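You operate a simulated robot arm through the tools that you are given. There is no shell and no other tool.

You run a simulated robot arm. Do the job below in one go: nothing can be reset, and whatever is moved stays where it is left.

TASK
The plain jar got a big dose by mistake: reject it and fill the pulp jar on small.
Fine: plain jar in the reject tub; pulp jar in the ring, fill drawer shut, dose button to small before the start; wait for FILLED. Set down upright: plain jar, pulp jar.
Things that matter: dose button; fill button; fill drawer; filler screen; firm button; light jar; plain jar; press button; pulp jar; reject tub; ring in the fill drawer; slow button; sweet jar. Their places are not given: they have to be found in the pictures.

It is judged by the outcome, as a careful person would: the job done as asked, and still so three seconds after it is handed in. It fails if anything else is knocked over, pushed out of place, dropped, spilled or broken.

THE ROBOT
A 7-joint arm with a two-finger parallel gripper, fixed in place. Base frame: the origin is on the floor under the middle of its stand, x ahead of it, y to its left, z up. Units: m, degrees, N and s.
It reaches about 1.479 m from its shoulder. Its first joint turns from -166.0 to 166.0 degrees. Payload 4.4 kg.
The TCP is the grasp point between the finger pads, 0.023 m short of the fingertips. In the tool frame z runs along the fingers and y along their closing line. Largest opening 0.094 m; finger width 0.038, thickness 0.01; the body of the gripper, 0.054 by 0.096 m, starts 0.039 m behind the TCP.
Orientation is that of the tool frame in the base frame, as a unit quaternion [x, y, z, w]. With the fingers straight down and closing along the base's y, the tool's x points along the base's -x, its y along +y and its z along -z.

THE INTERFACE
- The arm moves only by the tool drive_tool. Its arguments are lists of equal length, an entry for each row: "gripper": the gripper command, from -1 (shut) to 1 (fully open), values between in proportion; "translation": the shift along the base's x, y, z in m, a list of three; "angular": the turn, a rotation vector about the base's x, y, z in degrees, a list of three. In form: {"gripper": [gripper, ...], "translation": [[x, y, z], ...], "angular": [[ax, ay, az], ...]}. A call has 1 to 20 rows; each row shifts and turns the commanded pose from where the row before left it. Each row takes 0.2 s and may step no farther than 0.05 m and 8.6 degrees from the row before; otherwise, or with a gripper value out of range, the whole call is refused. Where a pose cannot be reached the arm comes as near as it can. A force on the tool above 40 N (or 10 N above the force at the start of the call, whichever is more), or a blocked arm, ends the call early, and 0.2 s more pass. Each finger travels about 0.072 m/s and halts on what it meets, pressing with about 25 N; the grip force reading is that of the motor and also rises with nothing between the fingers. The clock runs only during rows and for 0.2 s after the last one: add rows that do not move to give the fingers time. The reply holds the time, the measured pose of the TCP, the force on the tool along the base axes, the opening and the grip force, in the units named above and with some noise, with the torque about the TCP (base axes, N m) and any sound that the robot's microphone picked up.
- Cameras (640 x 400 px; columns grow to the right, rows downward): "scene" is fixed at [0.2205, -0.4992, 1.7878]; the picture's right is [0.67, -0.74, 0.00], its down [-0.38, -0.34, -0.86] and it looks along [0.64, 0.58, -0.51] (base axes); focal length 274 px, centre (320, 200). "wrist" rides on the gripper at [0.086, 0.016, -0.074] in the tool frame; the picture's right is [-0.18, 0.98, 0.00], its down [-0.58, -0.11, -0.81] and it looks along [-0.79, -0.15, 0.59] (tool axes); focal length 243 px, centre (320, 200).
- grab_frame(camera): a new picture of that camera. The clock stands still meanwhile.
- probe_pixels(camera, pixels): there is no depth. For up to 12 entries [column, row, z] of the newest picture of that camera ("zoom" is the newest enlarged one), the place [x, y] in the base frame at which the ray of that pixel passes the height z, good to about 0.002 m, but the place of the scene camera against the robot may be out by one fixed shift of up to 0.012 m in any direction. The clock stands still meanwhile.
- zoom(camera, box): a new picture of the part [left, top, right, bottom] of that camera's present view, enlarged. The clock stands still meanwhile.
- job_done(): hands the job in; it is judged then, once.

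Leave the gripper open and the arm clear of the work at the hand-in unless told otherwise.

The tools are called after "Call:" as a command line: name --argument value ..., lists and objects as JSON in quotes. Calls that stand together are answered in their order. drive_tool: Moves the arm, as the interface text tells. Its arguments: {"type":"object","properties":{"gripper":{"type":"array","items":{"type":"number"}},"translation":{"type":"array","items":{"type":"array","items":{"type":"number"}}},"angular":{"type":"array","items":{"type":"array","items":{"type":"number"}}}},"required":["gripper","translation","angular"]} The other tools are called the same way: grab_frame (camera) takes a picture; probe_pixels (camera, pixels) gives the place at which the rays of pixels pass given heights; zoom (camera, box) takes an enlarged picture of a part of a camera's view; job_done () hands the job in.

At the start:

```text
time_s: 0.0
tool_pos: [0.6673, 0.1787, 1.5606]
tool_rot: [0.0, 1.0, 0.0, 0.0]
ft_force: [-0.3, 0.0, -0.2]
moment: [-0.06, -0.03, 0.0]
grip_width: 0.094
finger_force: 0.0
```

scene: 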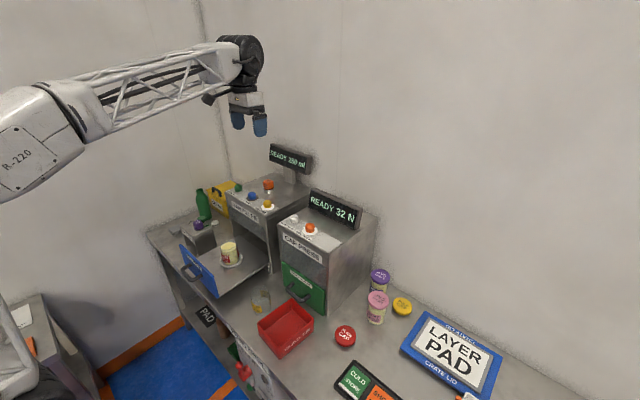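
wrist: 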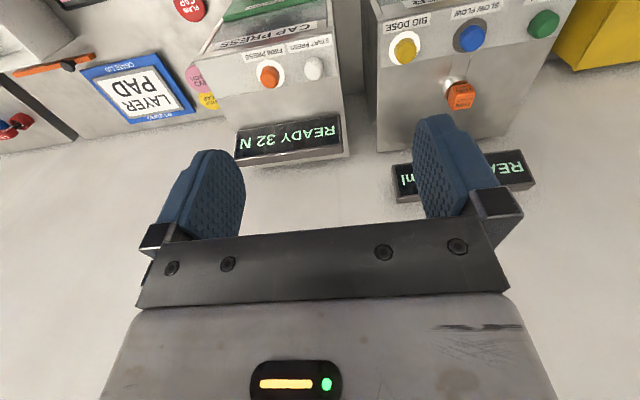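

I'll start by enlarging the working area in the scene view: the machines around (230,220), the jars around (380,290), and the red tub around (285,325).

Call:
zoom --camera "scene" --box '[140, 130, 340, 255]'

Call:
zoom --camera "scene" --box '[220, 240, 420, 365]'

Call:
zoom --camera "scene" --box '[150, 200, 310, 300]'

```text
3.20 times, centred on (240, 192) of scene
```

zoom: 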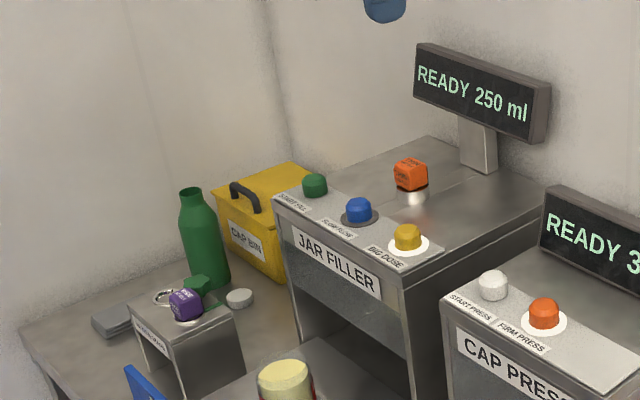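

```text
3.20 times, centred on (320, 302) of scene
```

zoom: 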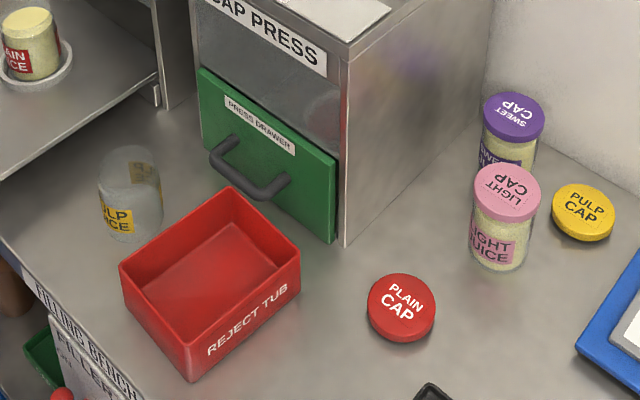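

```text
4.00 times, centred on (230, 250) of scene
```

zoom: 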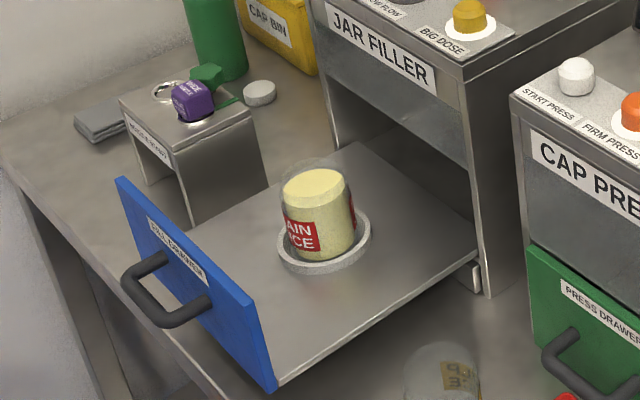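

The plain jar (full, no cap) sits in the ring of the open blue fill drawer. The empty pulp jar stands beside the red reject tub. The filler shows READY 250 ml with the BIG DOSE ring lit. To find heights, I'll probe the buttons in both cameras: dose button at scene (267,203) and wrist (405,47).

Call:
probe_pixels --camera "scene" --pixels '[[267.2, 203.4, 1.15], [267.2, 203.4, 1.2], [252, 195, 1.15], [252, 195, 1.2], [238.5, 187.5, 1.15], [238.5, 187.5, 1.2], [310, 227.5, 1.15], [310, 227.5, 1.1], [294.5, 219, 1.15], [294.5, 219, 1.1]]'

Call:
probe_pixels --camera "wrist" --pixels '[[405, 50, 1.15], [405, 50, 1.2], [471, 38, 1.15], [471, 38, 1.2], [543, 23, 1.15], [543, 23, 1.2], [268, 76, 1.15], [268, 76, 1.1], [313, 69, 1.15], [313, 69, 1.1]]'

```text
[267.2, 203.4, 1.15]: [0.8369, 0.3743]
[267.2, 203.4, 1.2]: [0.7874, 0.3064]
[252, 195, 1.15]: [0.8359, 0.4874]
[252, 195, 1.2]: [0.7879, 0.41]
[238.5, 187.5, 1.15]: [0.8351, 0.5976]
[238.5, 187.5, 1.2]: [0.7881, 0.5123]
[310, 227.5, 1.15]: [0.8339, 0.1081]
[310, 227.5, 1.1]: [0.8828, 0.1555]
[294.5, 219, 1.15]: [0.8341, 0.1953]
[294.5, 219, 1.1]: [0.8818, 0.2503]
```

```text
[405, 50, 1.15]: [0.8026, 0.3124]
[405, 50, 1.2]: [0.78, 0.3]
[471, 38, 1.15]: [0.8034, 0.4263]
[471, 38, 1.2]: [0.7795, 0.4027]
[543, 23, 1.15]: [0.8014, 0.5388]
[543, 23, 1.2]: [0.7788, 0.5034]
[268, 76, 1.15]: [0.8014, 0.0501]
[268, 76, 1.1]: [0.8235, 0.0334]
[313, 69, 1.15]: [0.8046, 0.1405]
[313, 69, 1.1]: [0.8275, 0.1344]
```

The dose button comes out near (0.782, 0.302) at z about 1.2. Next is the bench height, using the LAYER PAD at scene (450,353) and wrist (136,92), plus the plain cap.

Call:
probe_pixels --camera "scene" --pixels '[[450, 353, 0.8], [450, 353, 0.9], [345, 335, 0.8], [345, 335, 0.9], [229, 255, 0.9], [286, 328, 0.8], [286, 328, 0.9], [262, 305, 0.8], [262, 305, 0.9]]'

Call:
probe_pixels --camera "wrist" --pixels '[[136, 93, 0.8], [136, 93, 0.9], [136, 93, 0.85], [190, 5, 0.8], [190, 5, 0.9]]'

```text
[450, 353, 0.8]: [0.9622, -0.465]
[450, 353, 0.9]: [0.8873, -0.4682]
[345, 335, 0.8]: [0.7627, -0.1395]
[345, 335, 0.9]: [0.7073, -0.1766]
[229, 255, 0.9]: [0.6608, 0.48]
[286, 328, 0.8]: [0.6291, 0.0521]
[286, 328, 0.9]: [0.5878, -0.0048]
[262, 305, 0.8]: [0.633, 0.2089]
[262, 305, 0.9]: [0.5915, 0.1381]
```

```text
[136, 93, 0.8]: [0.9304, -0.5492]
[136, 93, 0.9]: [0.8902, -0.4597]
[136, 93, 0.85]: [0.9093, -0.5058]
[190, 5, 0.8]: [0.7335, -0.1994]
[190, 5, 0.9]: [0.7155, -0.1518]
```

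The bench top is at z of about 0.88 to 0.9. I'll back the arm up and lower it a little in free air, so the wrist camera sees the drawer, tub and jars.

Call:
drive_tool --gripper '[1, 1, 1, 1, 1, 1]' --translation '[[-0.045, -0.01, -0.01], [-0.045, -0.01, -0.01], [-0.045, -0.01, -0.01], [-0.045, -0.01, -0.01], [-0.045, -0.01, -0.01], [0, 0, 0]]' --angular '[[0, 0, 0], [0, 0, 0], [0, 0, 0], [0, 0, 0], [0, 0, 0], [0, 0, 0]]'

Call:
grab_frame --camera "wrist"

Call:
grab_frame --camera "scene"

```text
time_s: 1.4
tool_pos: [0.4402, 0.129, 1.5112]
tool_rot: [-0.001, 1.0, 0.0, 0.0]
ft_force: [-0.1, 0.8, -0.4]
moment: [-0.04, -0.02, 0.01]
grip_width: 0.0939
finger_force: 0.1
```

```text
taken
```

wrist: 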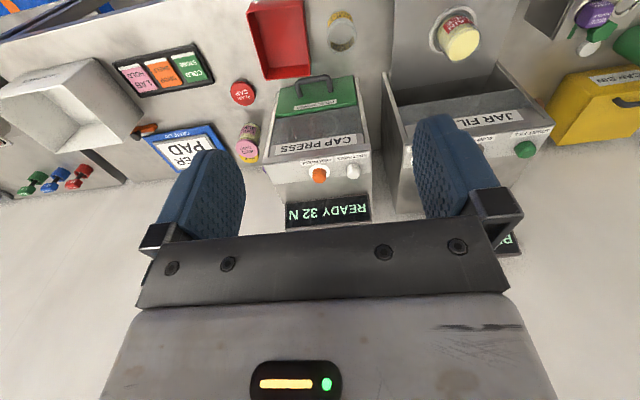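

```text
taken
```

scene: 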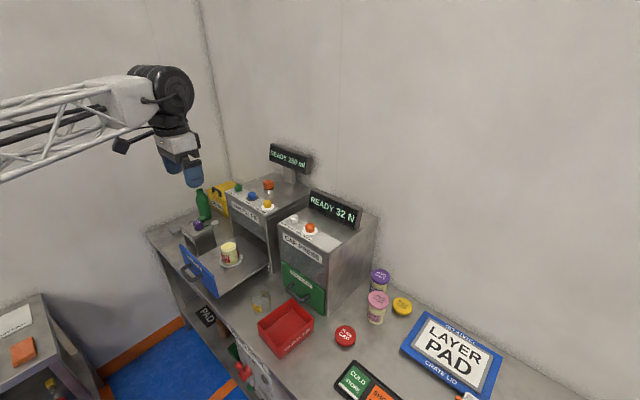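

Good view. I'll enlarge the wrist view around the tub (280,35), pulp jar (342,30) and plain jar (457,38).

Call:
zoom --camera "wrist" --box '[220, 0, 380, 100]'

Call:
zoom --camera "wrist" --box '[380, 0, 560, 112]'

```text
4.00 times, centred on (300, 50) of wrist
```

zoom: 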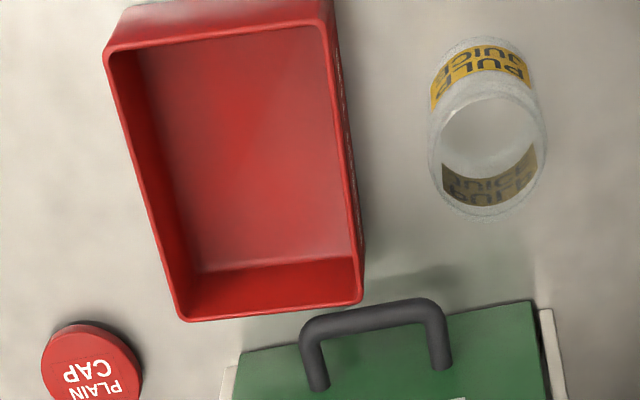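

```text
3.56 times, centred on (470, 56) of wrist
```

zoom: 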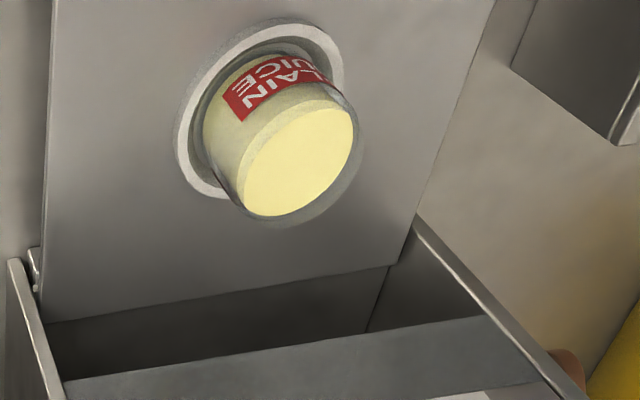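

I'll triangulate the jars and tub from both cameras.

Call:
probe_pixels --camera "wrist" --pixels '[[342, 38.7, 0.95], [342, 38.7, 1.0], [340, 18.7, 0.88], [340, 18.7, 0.9], [464, 45, 1.0], [464, 45, 1.05], [453, 31, 0.93], [453, 31, 0.96]]'

Call:
zoom --camera "scene" --box '[235, 270, 315, 320]'

Call:
zoom --camera "scene" --box '[190, 220, 270, 270]'

```text
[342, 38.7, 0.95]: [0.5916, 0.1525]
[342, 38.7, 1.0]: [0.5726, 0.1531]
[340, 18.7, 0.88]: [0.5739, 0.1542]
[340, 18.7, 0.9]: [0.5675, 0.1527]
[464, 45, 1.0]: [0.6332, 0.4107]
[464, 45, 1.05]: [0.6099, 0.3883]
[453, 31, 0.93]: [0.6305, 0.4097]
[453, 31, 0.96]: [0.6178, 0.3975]
```

```text
8.00 times, centred on (275, 295) of scene
```

zoom: 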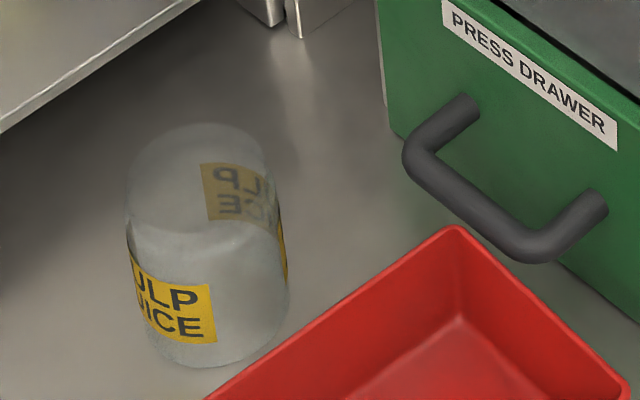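

```text
8.00 times, centred on (230, 245) of scene
```

zoom: 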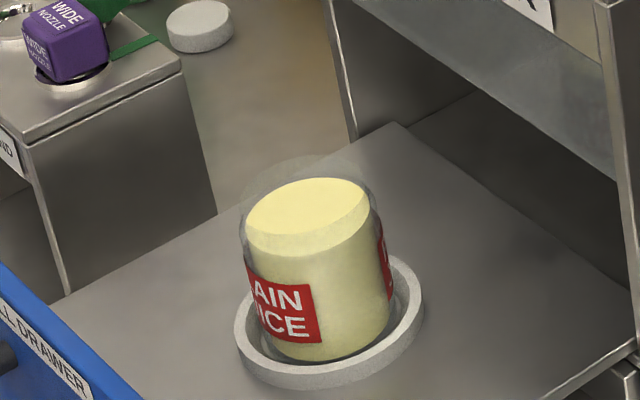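

Call:
probe_pixels --camera "scene" --pixels '[[259.6, 292.2, 0.98], [259.6, 292.2, 1.0], [262.2, 308.7, 0.88], [262.2, 308.7, 0.9], [228.1, 271, 0.98], [228.1, 245.5, 1.05], [228.1, 245.5, 1.0], [230.8, 260, 0.93], [230.8, 260, 0.9]]'

Call:
zoom --camera "scene" --box '[150, 220, 350, 345]'

```text
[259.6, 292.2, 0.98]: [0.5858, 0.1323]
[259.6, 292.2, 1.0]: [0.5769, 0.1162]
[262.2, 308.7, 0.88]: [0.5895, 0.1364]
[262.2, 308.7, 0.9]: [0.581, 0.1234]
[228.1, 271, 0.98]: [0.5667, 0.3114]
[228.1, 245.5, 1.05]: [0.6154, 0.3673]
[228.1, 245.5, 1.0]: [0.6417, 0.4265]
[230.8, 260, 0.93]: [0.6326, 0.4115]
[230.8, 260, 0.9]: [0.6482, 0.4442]
```

```text
3.20 times, centred on (250, 282) of scene
```

zoom: 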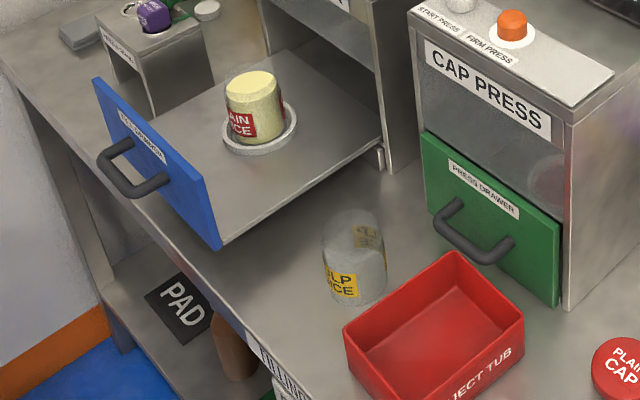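

The jars are roughly at (0.585, 0.152) for pulp and (0.627, 0.404) for plain. For better accuracy I'll move in with the wrist camera, staying high and clear in front of the filler.

Call:
drive_tool --gripper '[1, 1, 1, 1, 1, 1, 1, 1]' --translation '[[0, 0.033, -0.03], [0, 0.033, -0.03], [0, 0.033, -0.03], [0, 0.033, -0.03], [0, 0.033, -0.03], [0, 0.033, -0.03], [0, 0, -0.02], [0, 0, 0]]' --angular '[[0, 0, 0], [0, 0, 0], [0, 0, 0], [0, 0, 0], [0, 0, 0], [0, 0, 0], [0, 0, 0], [0, 0, 0]]'

Call:
grab_frame --camera "wrist"

Call:
grab_frame --camera "scene"

```text
time_s: 3.2
tool_pos: [0.4423, 0.3269, 1.3105]
tool_rot: [0.0, 1.0, 0.0, 0.0]
ft_force: [-0.6, 0.1, -0.3]
moment: [0.0, 0.01, 0.01]
grip_width: 0.094
finger_force: 0.0
```

```text
taken
```

wrist: 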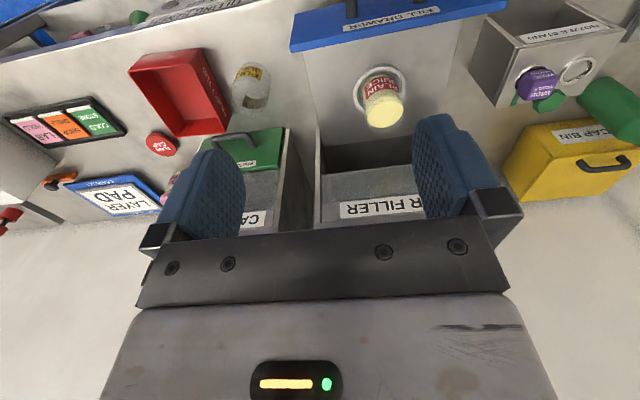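

```text
taken
```

scene: 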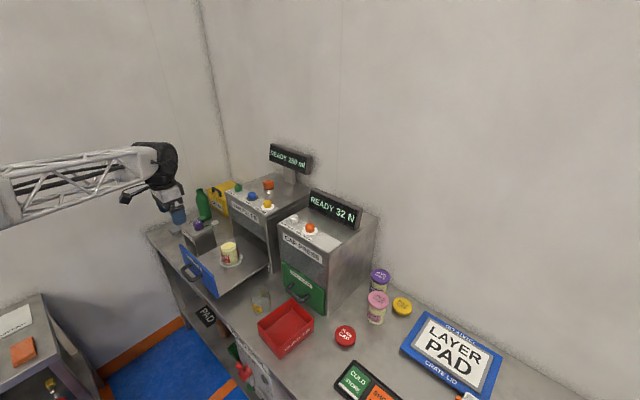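

Better. I'll enlarge the wrist view around the drawer and plain jar, then around the tub and pulp jar.

Call:
zoom --camera "wrist" --box '[280, 0, 520, 150]'

Call:
zoom --camera "wrist" --box '[110, 30, 302, 150]'

```text
2.67 times, centred on (400, 75) of wrist
```

zoom: 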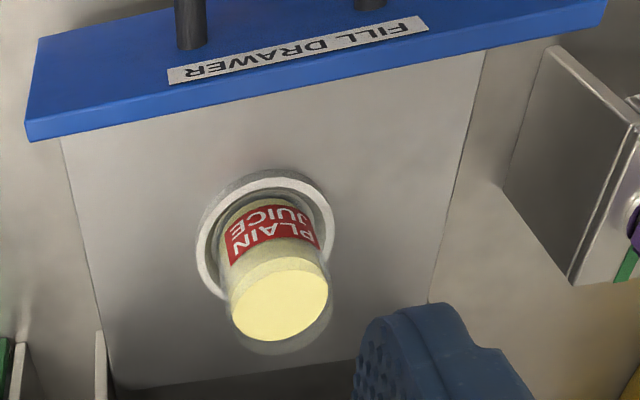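

```text
3.33 times, centred on (206, 90) of wrist
```

zoom: 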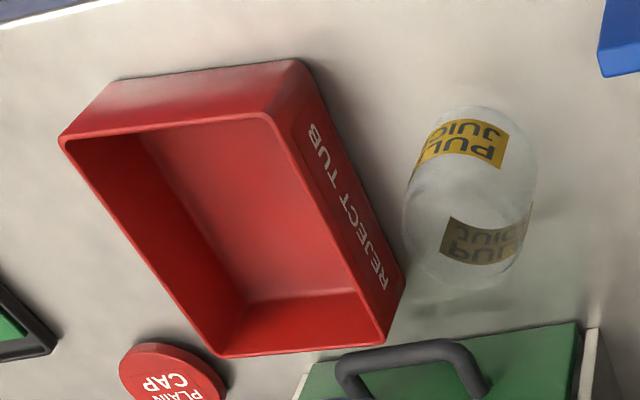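

I'll probe the jar rims, ring, drawer panel edges and tub corners from this wrist view at a few heights.

Call:
probe_pixels --camera "wrist" --pixels '[[379.7, 88.1, 0.9], [379.7, 88.1, 0.92], [385.4, 116.2, 1.0], [385.4, 116.2, 1.02], [289.7, 52, 1.0], [289.7, 52, 0.95], [505, 11, 1.0], [505, 11, 0.95], [350, 18, 0.95], [420, 2, 0.95]]'

Call:
probe_pixels --camera "wrist" --pixels '[[128.3, 72, 0.93], [128.3, 72, 0.96], [191, 64.5, 0.93], [191, 64.5, 0.96], [231, 114, 0.93], [231, 114, 0.96], [177, 136.5, 0.93], [177, 136.5, 0.96], [250, 97, 0.96], [250, 97, 0.98], [252, 81, 0.87], [252, 81, 0.89]]'

```text
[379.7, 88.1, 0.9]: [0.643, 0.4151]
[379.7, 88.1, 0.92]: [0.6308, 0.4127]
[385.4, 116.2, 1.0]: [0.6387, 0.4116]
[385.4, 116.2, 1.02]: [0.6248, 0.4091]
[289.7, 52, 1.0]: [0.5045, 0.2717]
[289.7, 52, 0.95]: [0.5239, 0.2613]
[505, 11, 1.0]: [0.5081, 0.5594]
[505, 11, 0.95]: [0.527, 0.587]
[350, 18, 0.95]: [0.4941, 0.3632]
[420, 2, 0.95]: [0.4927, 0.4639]
```

```text
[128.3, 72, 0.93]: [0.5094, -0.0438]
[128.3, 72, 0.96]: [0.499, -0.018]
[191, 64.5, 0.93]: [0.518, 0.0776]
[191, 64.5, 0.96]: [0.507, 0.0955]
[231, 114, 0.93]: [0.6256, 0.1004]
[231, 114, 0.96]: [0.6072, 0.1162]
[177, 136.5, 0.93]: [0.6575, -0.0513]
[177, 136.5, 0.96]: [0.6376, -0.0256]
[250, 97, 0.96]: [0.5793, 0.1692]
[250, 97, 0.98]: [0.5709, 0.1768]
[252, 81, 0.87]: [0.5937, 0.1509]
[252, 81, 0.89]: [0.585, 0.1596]
```

The plain jar's rim centre is about (0.630, 0.409, 1.01). The path is free air, so I'll hover over it at TCP z of about 1.15 to refine.

Call:
drive_tool --gripper '[1, 1, 1, 1, 1, 1, 1, 1]' --translation '[[0.031, 0.0137, -0.0267], [0.031, 0.0137, -0.0267], [0.031, 0.0137, -0.0267], [0.031, 0.0137, -0.0267], [0.031, 0.0137, -0.0267], [0.031, 0.0137, -0.0267], [0, 0, 0], [0, 0, 0]]' --angular '[[0, 0, 0], [0, 0, 0], [0, 0, 0], [0, 0, 0], [0, 0, 0], [0, 0, 0], [0, 0, 0], [0, 0, 0]]'

Call:
grab_frame --camera "wrist"

Call:
zoom --camera "scene" --box '[150, 170, 310, 270]'

```text
time_s: 5.0
tool_pos: [0.6265, 0.411, 1.1529]
tool_rot: [0.0, 1.0, 0.001, 0.001]
ft_force: [0.5, 0.0, -0.3]
moment: [-0.01, 0.0, 0.0]
grip_width: 0.0938
finger_force: 0.0
```

```text
taken
```

wrist: 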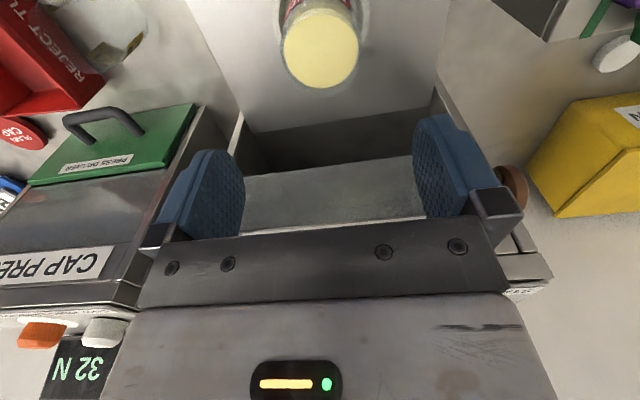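

```text
4.00 times, centred on (230, 220) of scene
```

zoom: 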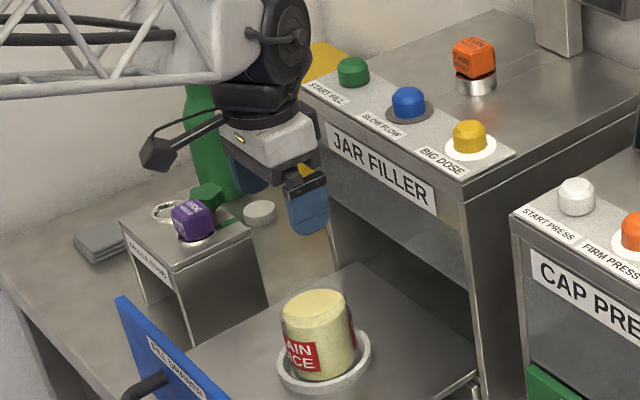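

Call:
zoom --camera "wrist" --box '[240, 0, 400, 100]'

Call:
probe_pixels --camera "wrist" --pixels '[[320, 48, 0.98], [320, 48, 1.0], [320, 48, 1.02], [282, 48, 1.0], [358, 48, 1.0], [240, 113, 0.9], [240, 113, 0.92], [437, 84, 0.9], [437, 84, 0.92]]'

```text
4.00 times, centred on (320, 50) of wrist
```

zoom: 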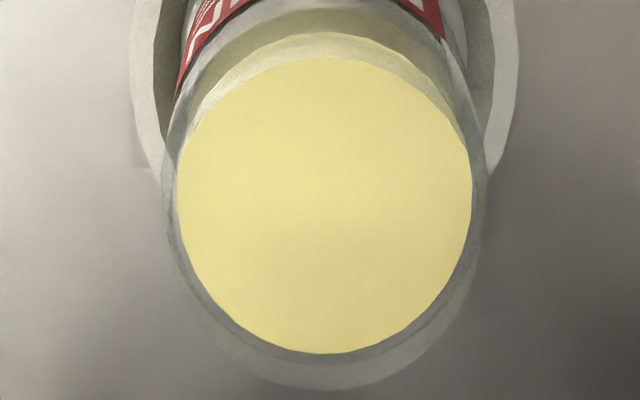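

```text
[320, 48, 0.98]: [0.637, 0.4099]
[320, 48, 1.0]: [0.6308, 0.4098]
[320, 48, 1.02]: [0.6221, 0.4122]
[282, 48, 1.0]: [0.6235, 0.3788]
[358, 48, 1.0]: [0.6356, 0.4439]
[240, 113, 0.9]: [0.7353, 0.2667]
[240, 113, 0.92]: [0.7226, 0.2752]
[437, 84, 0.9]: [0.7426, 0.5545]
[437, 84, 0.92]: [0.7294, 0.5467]
```

The juice surface is centred at wrist (321,51), so the jar centre is about (0.631, 0.411). I'll shift 4 mm in x and come down to TCP z of 1.055, with fingertips still just above the rim, and look again.

Call:
drive_tool --gripper '[1, 1, 1, 1, 1]' --translation '[[0.004, 0, -0.03], [0, 0, -0.03], [0, 0, -0.025], [0, 0, -0.013], [0, 0, 0]]' --angular '[[0, 0, 0], [0, 0, 0], [0, 0, 0], [0, 0, 0], [0, 0, 0]]'

Call:
grab_frame --camera "wrist"

Call:
zoom --camera "scene" --box '[150, 170, 310, 270]'

```text
time_s: 6.2
tool_pos: [0.6319, 0.4094, 1.0546]
tool_rot: [-0.001, 1.0, 0.0, -0.001]
ft_force: [-0.4, -0.4, -0.1]
moment: [-0.04, 0.01, -0.01]
grip_width: 0.094
finger_force: 0.1
```

```text
taken
```

wrist: 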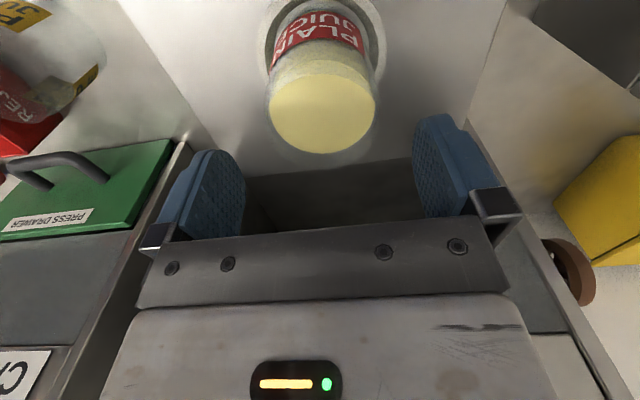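

```text
4.00 times, centred on (230, 220) of scene
```

zoom: 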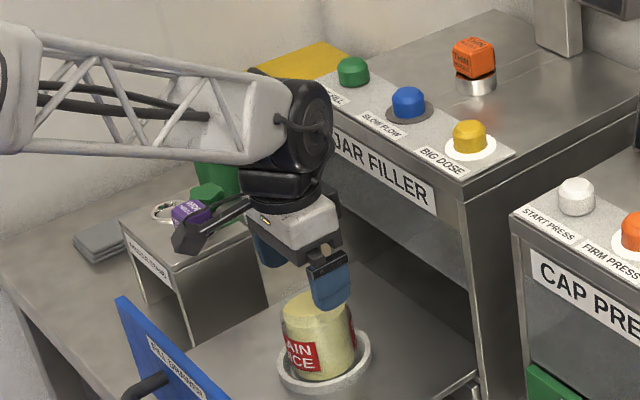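

The rim is at z of about 1.01 and the jar centre about (0.630, 0.411). I'll descend around it to TCP z 0.99, keeping the fingers open, and check the view before closing.

Call:
drive_tool --gripper '[1, 1, 1, 1, 1]' --translation '[[-0.002, 0.0015, -0.02], [0, 0, -0.02], [0, 0, -0.015], [0, 0, -0.01], [0, 0, 0]]' --angular '[[0, 0, 0], [0, 0, 0], [0, 0, 0], [0, 0, 0], [0, 0, 0]]'

Call:
grab_frame --camera "wrist"

Call:
zoom --camera "scene" --box '[170, 190, 290, 265]'

```text
time_s: 7.4
tool_pos: [0.6291, 0.4107, 0.988]
tool_rot: [0.0, 1.0, 0.0, 0.0]
ft_force: [-0.1, 0.2, 0.5]
moment: [0.0, -0.01, 0.01]
grip_width: 0.094
finger_force: 0.1
```

```text
taken
```

wrist: 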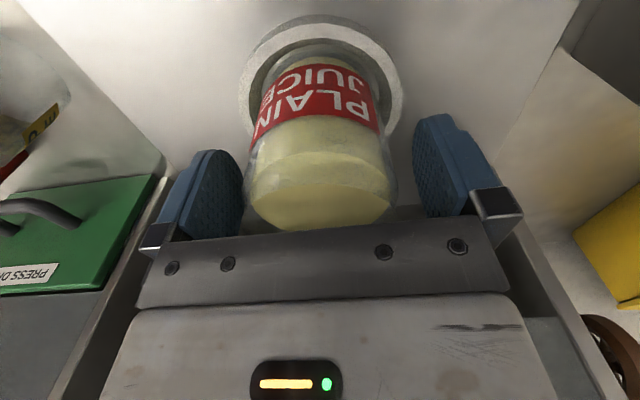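

```text
5.33 times, centred on (230, 228) of scene
```

zoom: 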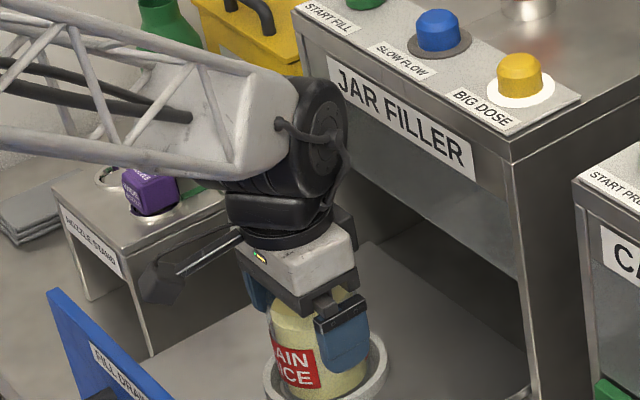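

The jar sits centred between the open fingers. I'll close on it, with still rows to let the fingers settle.

Call:
drive_tool --gripper '[-1, -1, -1, -1, -1]' --translation '[[0, 0, 0], [0, 0, 0], [0, 0, 0], [0, 0, 0], [0, 0, 0]]' --angular '[[0, 0, 0], [0, 0, 0], [0, 0, 0], [0, 0, 0], [0, 0, 0]]'

```text
time_s: 8.6
tool_pos: [0.6301, 0.4098, 0.9884]
tool_rot: [0.0, 1.0, 0.0, 0.0]
ft_force: [-0.2, -0.6, 0.3]
moment: [-0.01, -0.02, 0.0]
grip_width: 0.0664
finger_force: 25.3
```

The grip holds at 0.0664 m and 25 N. I'll lift slowly and straight up to keep the juice level.

Call:
drive_tool --gripper '[-1, -1, -1, -1, -1, -1, -1, -1, -1, -1]' --translation '[[0, 0, 0.006], [0, 0, 0.012], [0, 0, 0.018], [0, 0, 0.02], [0, 0, 0.02], [0, 0, 0.02], [0, 0, 0.02], [0, 0, 0.012], [0, 0, 0.006], [0, 0, 0]]' --angular '[[0, 0, 0], [0, 0, 0], [0, 0, 0], [0, 0, 0], [0, 0, 0], [0, 0, 0], [0, 0, 0], [0, 0, 0], [0, 0, 0], [0, 0, 0]]'

Call:
grab_frame --camera "wrist"

Call:
grab_frame --camera "scene"

```text
time_s: 10.8
tool_pos: [0.6297, 0.411, 1.1248]
tool_rot: [0.0, 1.0, 0.0, 0.0]
ft_force: [0.3, -0.5, -2.9]
moment: [0.03, -0.04, -0.02]
grip_width: 0.0665
finger_force: 24.8
```

```text
taken
```

wrist: 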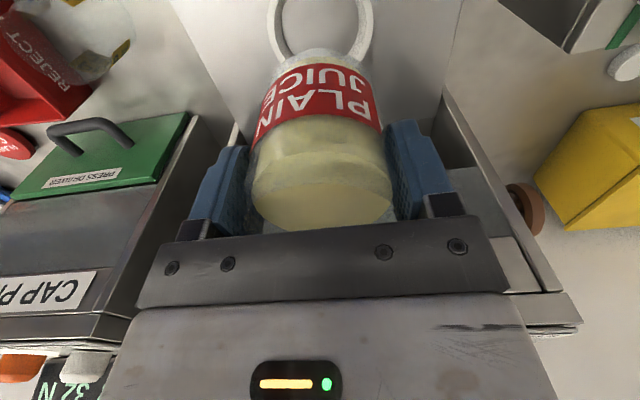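

```text
taken
```

scene: 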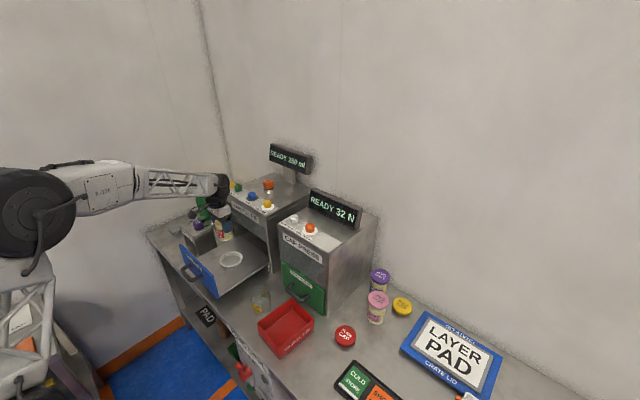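

The jar is lifted at about 2.9 N and the empty ring is visible. I'll measure the ring and the tub from this view.

Call:
zoom --camera "scene" --box '[190, 230, 270, 280]'

Call:
zoom --camera "scene" --box '[240, 285, 336, 345]'

```text
8.00 times, centred on (230, 255) of scene
```

zoom: 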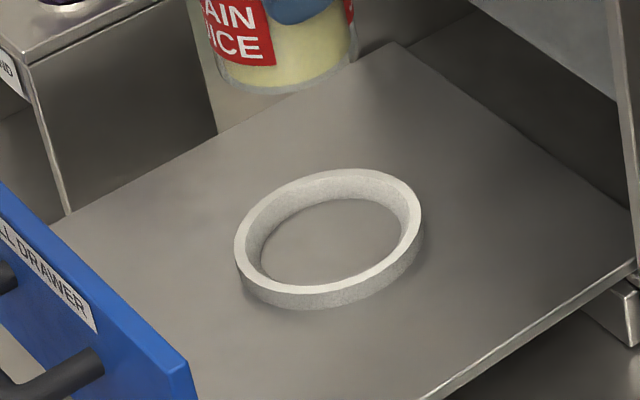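

```text
6.67 times, centred on (288, 315) of scene
```

zoom: 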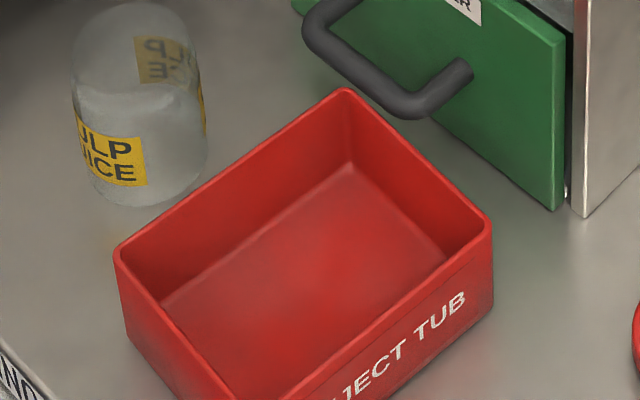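

From these rays I get the tub rim at z of about 0.92, centre about (0.593, 0.004), turned about -5°, and the bench at about 0.85. I'll check how far the jar's bottom sits below the fingers by zooming the wrist view.

Call:
zoom --camera "wrist" --box '[216, 0, 424, 130]'

Call:
probe_pixels --camera "scene" --pixels '[[231, 259, 0.92], [231, 259, 0.93], [214, 295, 0.92], [214, 295, 0.9], [239, 235.2, 0.91], [269.5, 263, 0.91]]'

```text
3.08 times, centred on (320, 65) of wrist
```

zoom: 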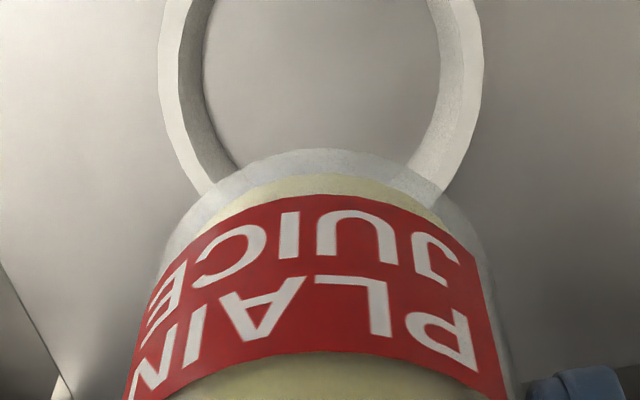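

```text
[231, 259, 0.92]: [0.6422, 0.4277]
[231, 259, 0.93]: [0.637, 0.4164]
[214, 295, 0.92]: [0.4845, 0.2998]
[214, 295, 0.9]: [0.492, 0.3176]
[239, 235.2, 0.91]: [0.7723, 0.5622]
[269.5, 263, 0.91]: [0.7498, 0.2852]
```

The jar bottom is about 6.5 cm below the TCP, so the release height in the tub is TCP z of about 0.92. I'll carry it smoothly along -y to above the tub at (0.593, 0.004), keeping it high and turning -5° to line up with the tub.

Call:
drive_tool --gripper '[-1, -1, -1, -1, -1, -1, -1, -1, -1, -1, -1, -1, -1, -1, -1, -1, -1, -1]' --translation '[[-0.001, -0.006, 0], [-0.002, -0.014, 0], [-0.0025, -0.022, 0], [-0.0025, -0.03, 0], [-0.0025, -0.034, 0], [-0.0025, -0.034, 0], [-0.0025, -0.034, 0], [-0.0025, -0.034, 0], [-0.0025, -0.034, 0], [-0.0025, -0.034, 0], [-0.0025, -0.034, 0], [-0.0025, -0.034, 0], [-0.0025, -0.03, 0], [-0.0025, -0.02, 0], [-0.0025, -0.01, 0], [-0.0015, -0.004, 0], [0, 0, 0], [0, 0, 0]]' --angular '[[0, 0, 0], [0, 0, 0], [0, 0, -0.5], [0, 0, -0.5], [0, 0, -0.5], [0, 0, -0.5], [0, 0, -0.5], [0, 0, -0.5], [0, 0, -0.5], [0, 0, -0.5], [0, 0, -0.5], [0, 0, -0.5], [0, 0, 0], [0, 0, 0], [0, 0, 0], [0, 0, 0], [0, 0, 0], [0, 0, 0]]'

Call:
grab_frame --camera "wrist"

Call:
grab_frame --camera "scene"

```text
time_s: 14.6
tool_pos: [0.5932, 0.0034, 1.1222]
tool_rot: [0.044, 0.999, 0.0, 0.0]
ft_force: [0.2, -0.8, -3.5]
moment: [0.01, -0.01, 0.01]
grip_width: 0.0663
finger_force: 25.0
```

```text
taken
```

wrist: 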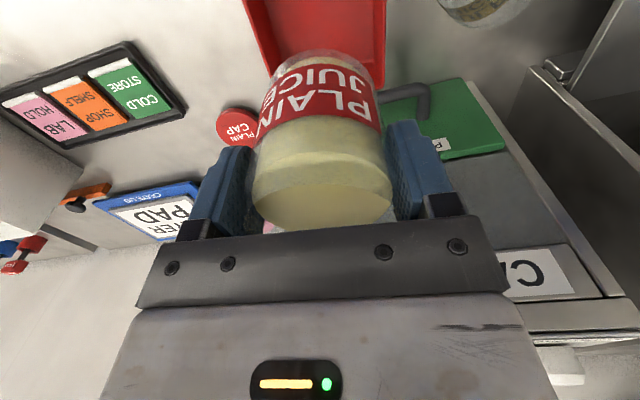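

```text
taken
```

scene: 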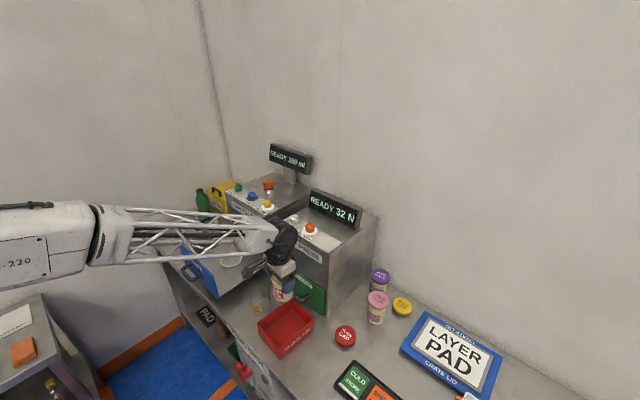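

The jar is over the tub. I'll enlarge both views to check the alignment before lowering.

Call:
zoom --camera "wrist" --box '[200, 0, 440, 150]'

Call:
zoom --camera "scene" --box '[240, 250, 352, 360]'

```text
2.67 times, centred on (320, 75) of wrist
```

zoom: 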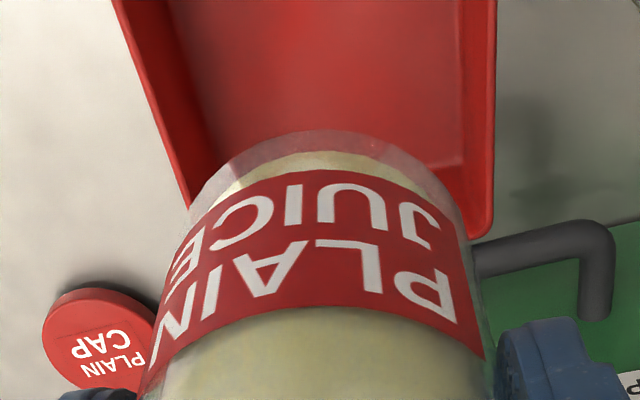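

```text
3.64 times, centred on (296, 305) of scene
```

zoom: 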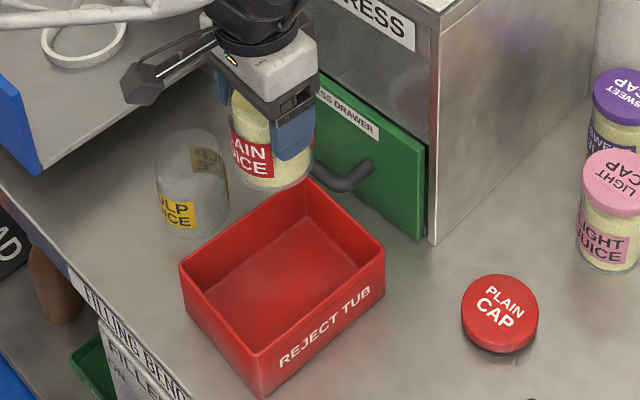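

Call:
probe_pixels --camera "wrist" --pixels '[[386.4, 1, 0.92], [384.8, 75, 0.92], [383.5, 86, 0.92], [242, 1, 0.92], [271.2, 76.9, 0.92], [383.5, 86, 0.93], [383.5, 86, 0.91]]'

Call:
probe_pixels --camera "scene" --pixels '[[289, 323, 0.92], [289.5, 323.5, 0.92], [325, 298.5, 0.92], [324.3, 299.5, 0.92], [290, 322, 0.92]]'

```text
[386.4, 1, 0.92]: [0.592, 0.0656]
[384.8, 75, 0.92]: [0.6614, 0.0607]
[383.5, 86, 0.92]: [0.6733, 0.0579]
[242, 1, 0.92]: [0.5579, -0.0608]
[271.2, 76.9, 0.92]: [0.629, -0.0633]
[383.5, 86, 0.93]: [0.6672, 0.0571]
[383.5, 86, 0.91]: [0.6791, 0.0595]
```

```text
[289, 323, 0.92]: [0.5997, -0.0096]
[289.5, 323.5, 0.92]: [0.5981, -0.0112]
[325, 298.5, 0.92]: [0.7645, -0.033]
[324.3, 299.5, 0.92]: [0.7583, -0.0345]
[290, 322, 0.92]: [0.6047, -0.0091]
```

The tub centre is confirmed at about (0.592, 0.002). I'll lower smoothly to TCP z 0.95, which puts the jar bottom about 3 cm above the tub floor.

Call:
drive_tool --gripper '[-1, -1, -1, -1, -1, -1, -1, -1, -1, -1]' --translation '[[-0.001, -0.001, -0.01], [0, 0, -0.02], [0, 0, -0.025], [0, 0, -0.025], [0, 0, -0.025], [0, 0, -0.025], [0, 0, -0.02], [0, 0, -0.015], [0, 0, -0.007], [0, 0, 0]]' --angular '[[0, 0, 0], [0, 0, 0], [0, 0, 0], [0, 0, 0], [0, 0, 0], [0, 0, 0], [0, 0, 0], [0, 0, 0], [0, 0, 0], [0, 0, 0]]'

Call:
grab_frame --camera "wrist"

Call:
zoom --camera "scene" --box '[240, 250, 352, 360]'

```text
time_s: 16.8
tool_pos: [0.5922, 0.0019, 0.9495]
tool_rot: [0.044, 0.999, 0.001, 0.0]
ft_force: [-0.1, 0.0, -3.5]
moment: [-0.01, -0.01, 0.0]
grip_width: 0.0665
finger_force: 24.5
```

```text
taken
```

wrist: 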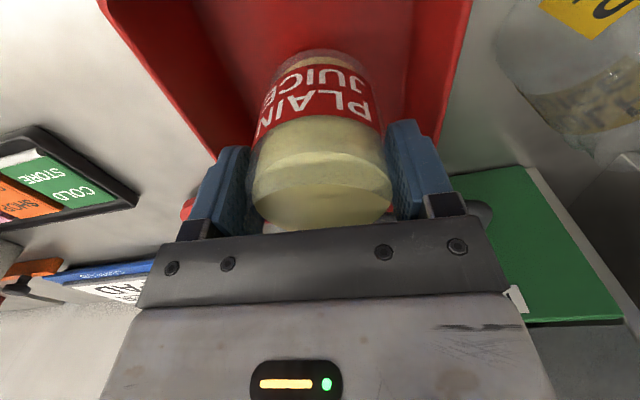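

```text
3.64 times, centred on (296, 305) of scene
```

zoom: 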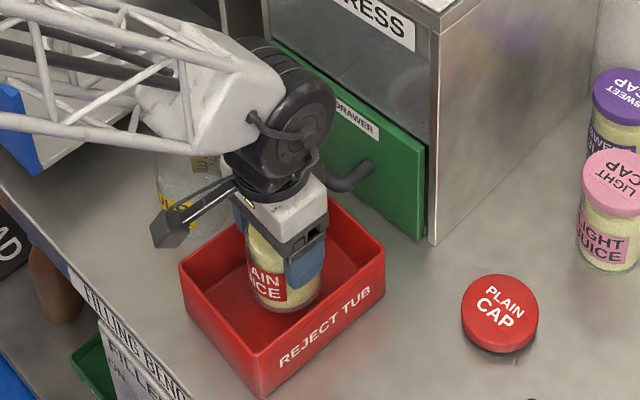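

The jar is inside the tub walls. I'll lower in small steps, watching the force for contact with the tub floor.

Call:
drive_tool --gripper '[-1, -1, -1, -1]' --translation '[[0, 0, -0.008], [0, 0, -0.006], [0, 0, -0.004], [0, 0, 0]]' --angular '[[0, 0, 0], [0, 0, 0], [0, 0, 0], [0, 0, 0]]'

```text
time_s: 17.8
tool_pos: [0.5929, 0.003, 0.9309]
tool_rot: [0.044, 0.999, 0.0, -0.001]
ft_force: [0.4, -0.3, -3.5]
moment: [-0.01, -0.01, 0.01]
grip_width: 0.0665
finger_force: 24.9
```

The force is still -3.5 N, so no contact yet. I'll continue in 3 mm steps.

Call:
drive_tool --gripper '[-1, -1, -1, -1]' --translation '[[0, 0, -0.003], [0, 0, -0.003], [0, 0, -0.002], [0, 0, 0]]' --angular '[[0, 0, 0], [0, 0, 0], [0, 0, 0], [0, 0, 0]]'

```text
time_s: 18.8
tool_pos: [0.5916, 0.0026, 0.9235]
tool_rot: [0.042, 0.999, 0.0, 0.002]
ft_force: [4.6, 5.4, 14.6]
moment: [0.29, -0.25, 0.05]
grip_width: 0.0665
finger_force: 25.5
```

Contact: the z force flipped to +14.6 N. I'll ease up about 1.5 mm so the jar just rests.

Call:
drive_tool --gripper '[-1, -1]' --translation '[[0, 0, 0.0015], [0, 0, 0]]' --angular '[[0, 0, 0], [0, 0, 0]]'

Call:
grab_frame --camera "wrist"

Call:
zoom --camera "scene" --box '[240, 250, 352, 360]'

```text
time_s: 19.4
tool_pos: [0.5906, 0.0015, 0.9246]
tool_rot: [0.044, 0.999, 0.0, -0.001]
ft_force: [-0.7, 0.6, -2.7]
moment: [0.01, 0.01, -0.05]
grip_width: 0.0664
finger_force: 24.9
```

```text
taken
```

wrist: 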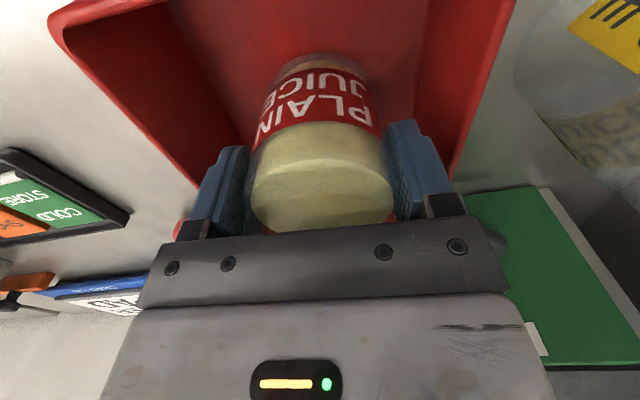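

```text
3.64 times, centred on (296, 305) of scene
```

zoom: 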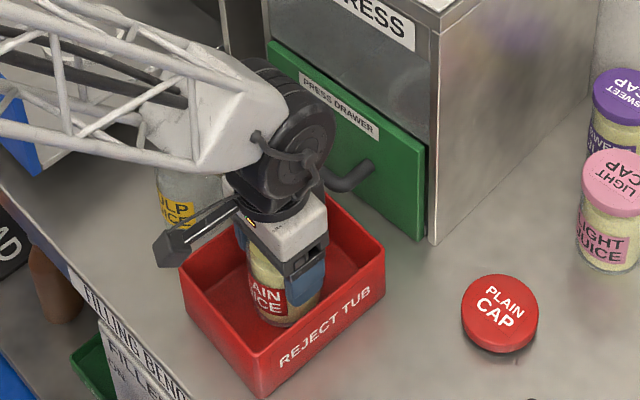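

The jar is now touching with almost its whole weight still on the gripper, under 1 mm to go. I'll open gradually to about 0.08 m, which leaves clearance to the tub walls.

Call:
drive_tool --gripper '[-1, 0.42, 0.5, 0.6, 0.7, 0.7, 0.7]' --translation '[[0, 0, -0.0007], [0, 0, 0], [0, 0, 0], [0, 0, 0], [0, 0, 0], [0, 0, 0], [0, 0, 0]]' --angular '[[0, 0, 0], [0, 0, 0], [0, 0, 0], [0, 0, 0], [0, 0, 0], [0, 0, 0], [0, 0, 0]]'

Call:
grab_frame --camera "wrist"

```text
time_s: 21.0
tool_pos: [0.593, 0.0034, 0.9237]
tool_rot: [0.044, 0.999, 0.0, 0.0]
ft_force: [0.3, -1.0, 0.3]
moment: [0.03, -0.01, 0.03]
grip_width: 0.0797
finger_force: 0.0
```

```text
taken
```

wrist: 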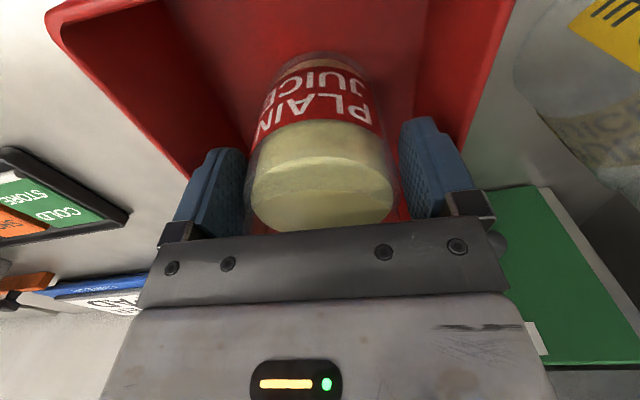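

Released; the jar stands upright in the tub. I'll retreat straight up, slowly at first.

Call:
drive_tool --gripper '[0.7, 0.7, 0.7, 0.7, 0.7, 1, 1, 1, 1]' --translation '[[0, 0, 0.008], [0, 0, 0.015], [0, 0, 0.02], [0, 0, 0.025], [0, 0, 0.03], [0, 0, 0.035], [0, 0, 0.035], [0, 0, 0.03], [0, 0, 0]]' --angular '[[0, 0, 0], [0, 0, 0], [0, 0, 0], [0, 0, 0], [0, 0, 0], [0, 0, 0], [0, 0, 0], [0, 0, 0], [0, 0, 0]]'

Call:
grab_frame --camera "wrist"

Call:
zoom --camera "scene" --box '[240, 250, 352, 360]'

```text
time_s: 23.0
tool_pos: [0.5929, 0.0022, 1.1222]
tool_rot: [0.044, 0.999, 0.0, 0.001]
ft_force: [0.9, 0.2, 0.2]
moment: [0.0, -0.01, 0.02]
grip_width: 0.094
finger_force: 0.1
```

```text
taken
```

wrist: 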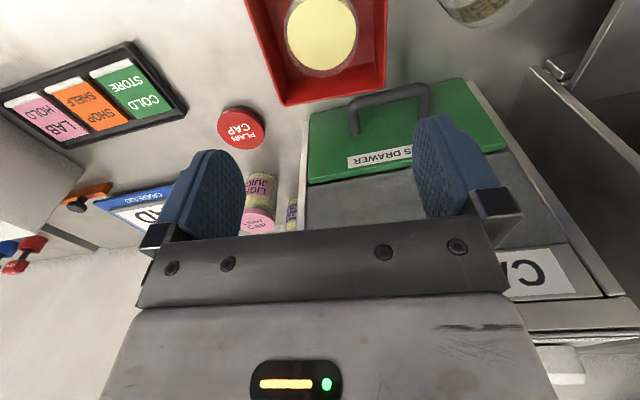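

```text
3.64 times, centred on (296, 305) of scene
```

zoom: 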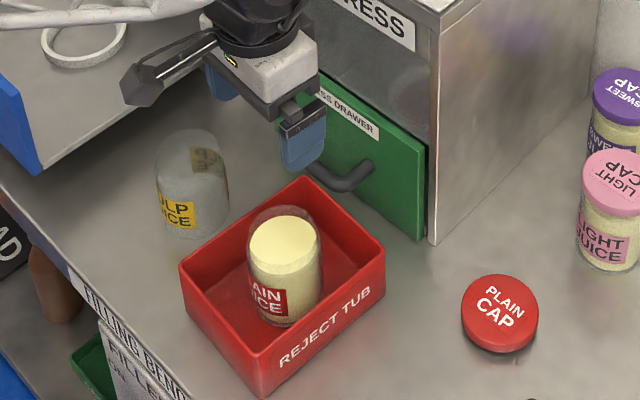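

The plain jar stands upright in the reject tub. Next is the pulp jar: I'll move to a viewing spot just behind it at about (0.55, 0.15, 1.12) and turn back +5°.

Call:
drive_tool --gripper '[1, 1, 1, 1, 1, 1]' --translation '[[-0.009, 0.03, 0], [-0.009, 0.03, 0], [-0.009, 0.03, 0], [-0.009, 0.03, 0], [-0.007, 0.029, 0], [0, 0, 0]]' --angular '[[0, 0, 1], [0, 0, 1], [0, 0, 1], [0, 0, 1], [0, 0, 1], [0, 0, 0]]'

Call:
grab_frame --camera "wrist"

Call:
zoom --camera "wrist" --box '[240, 0, 400, 100]'

```text
time_s: 24.4
tool_pos: [0.5507, 0.1518, 1.1233]
tool_rot: [0.0, 1.0, -0.001, -0.001]
ft_force: [-0.8, 0.4, 1.3]
moment: [0.02, 0.03, -0.02]
grip_width: 0.0938
finger_force: 0.0
```

```text
taken
```

wrist: 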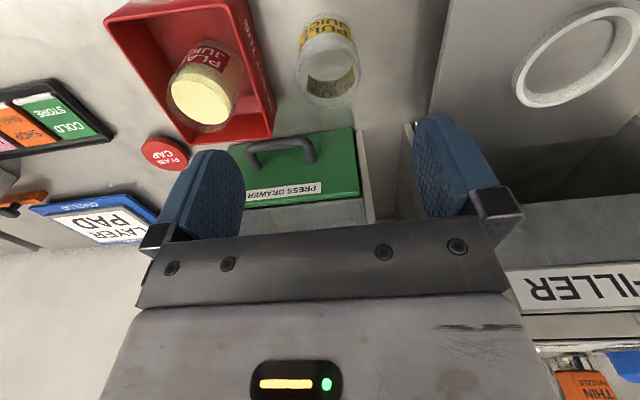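

```text
4.00 times, centred on (320, 50) of wrist
```

zoom: 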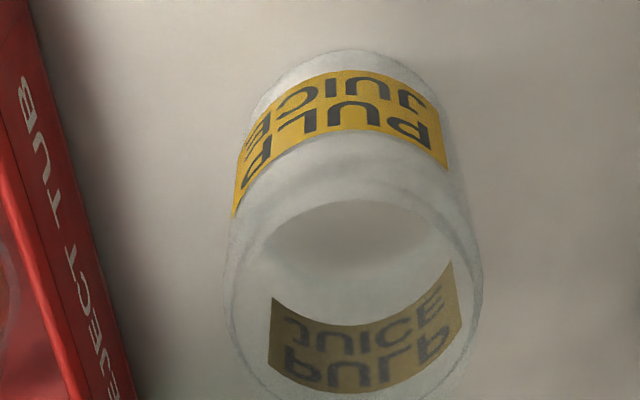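

Call:
zoom --camera "wrist" --box '[264, 10, 392, 120]'

Call:
zoom --camera "wrist" --box '[500, 0, 640, 110]'

Call:
zoom --camera "scene" --box '[170, 220, 290, 320]'

```text
3.64 times, centred on (328, 65) of wrist
```

zoom: 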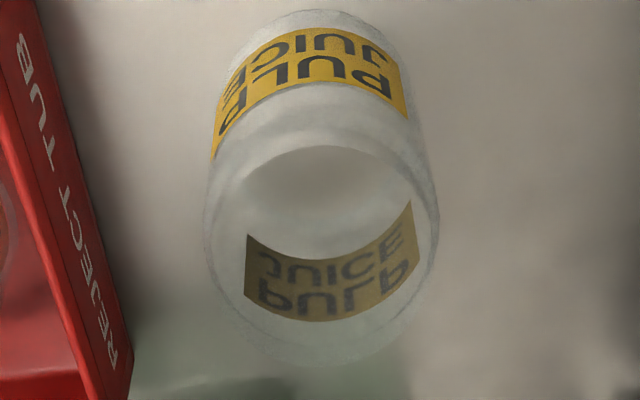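

```text
3.64 times, centred on (570, 55) of wrist
```

zoom: 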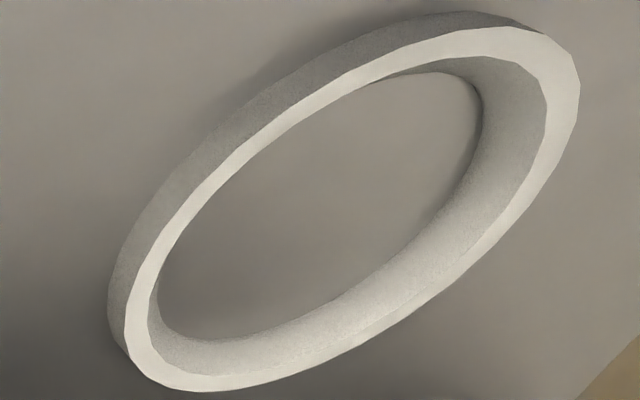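

```text
4.00 times, centred on (230, 270) of scene
```

zoom: 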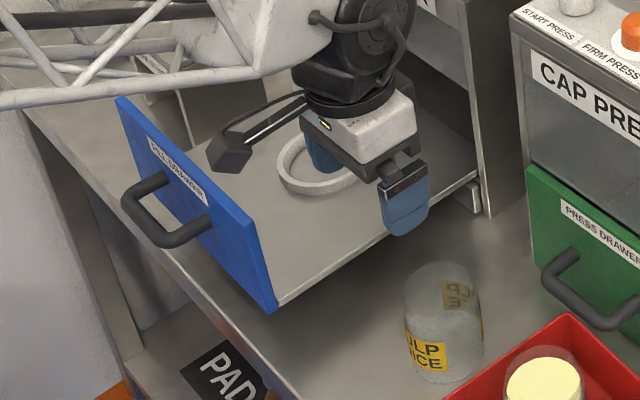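

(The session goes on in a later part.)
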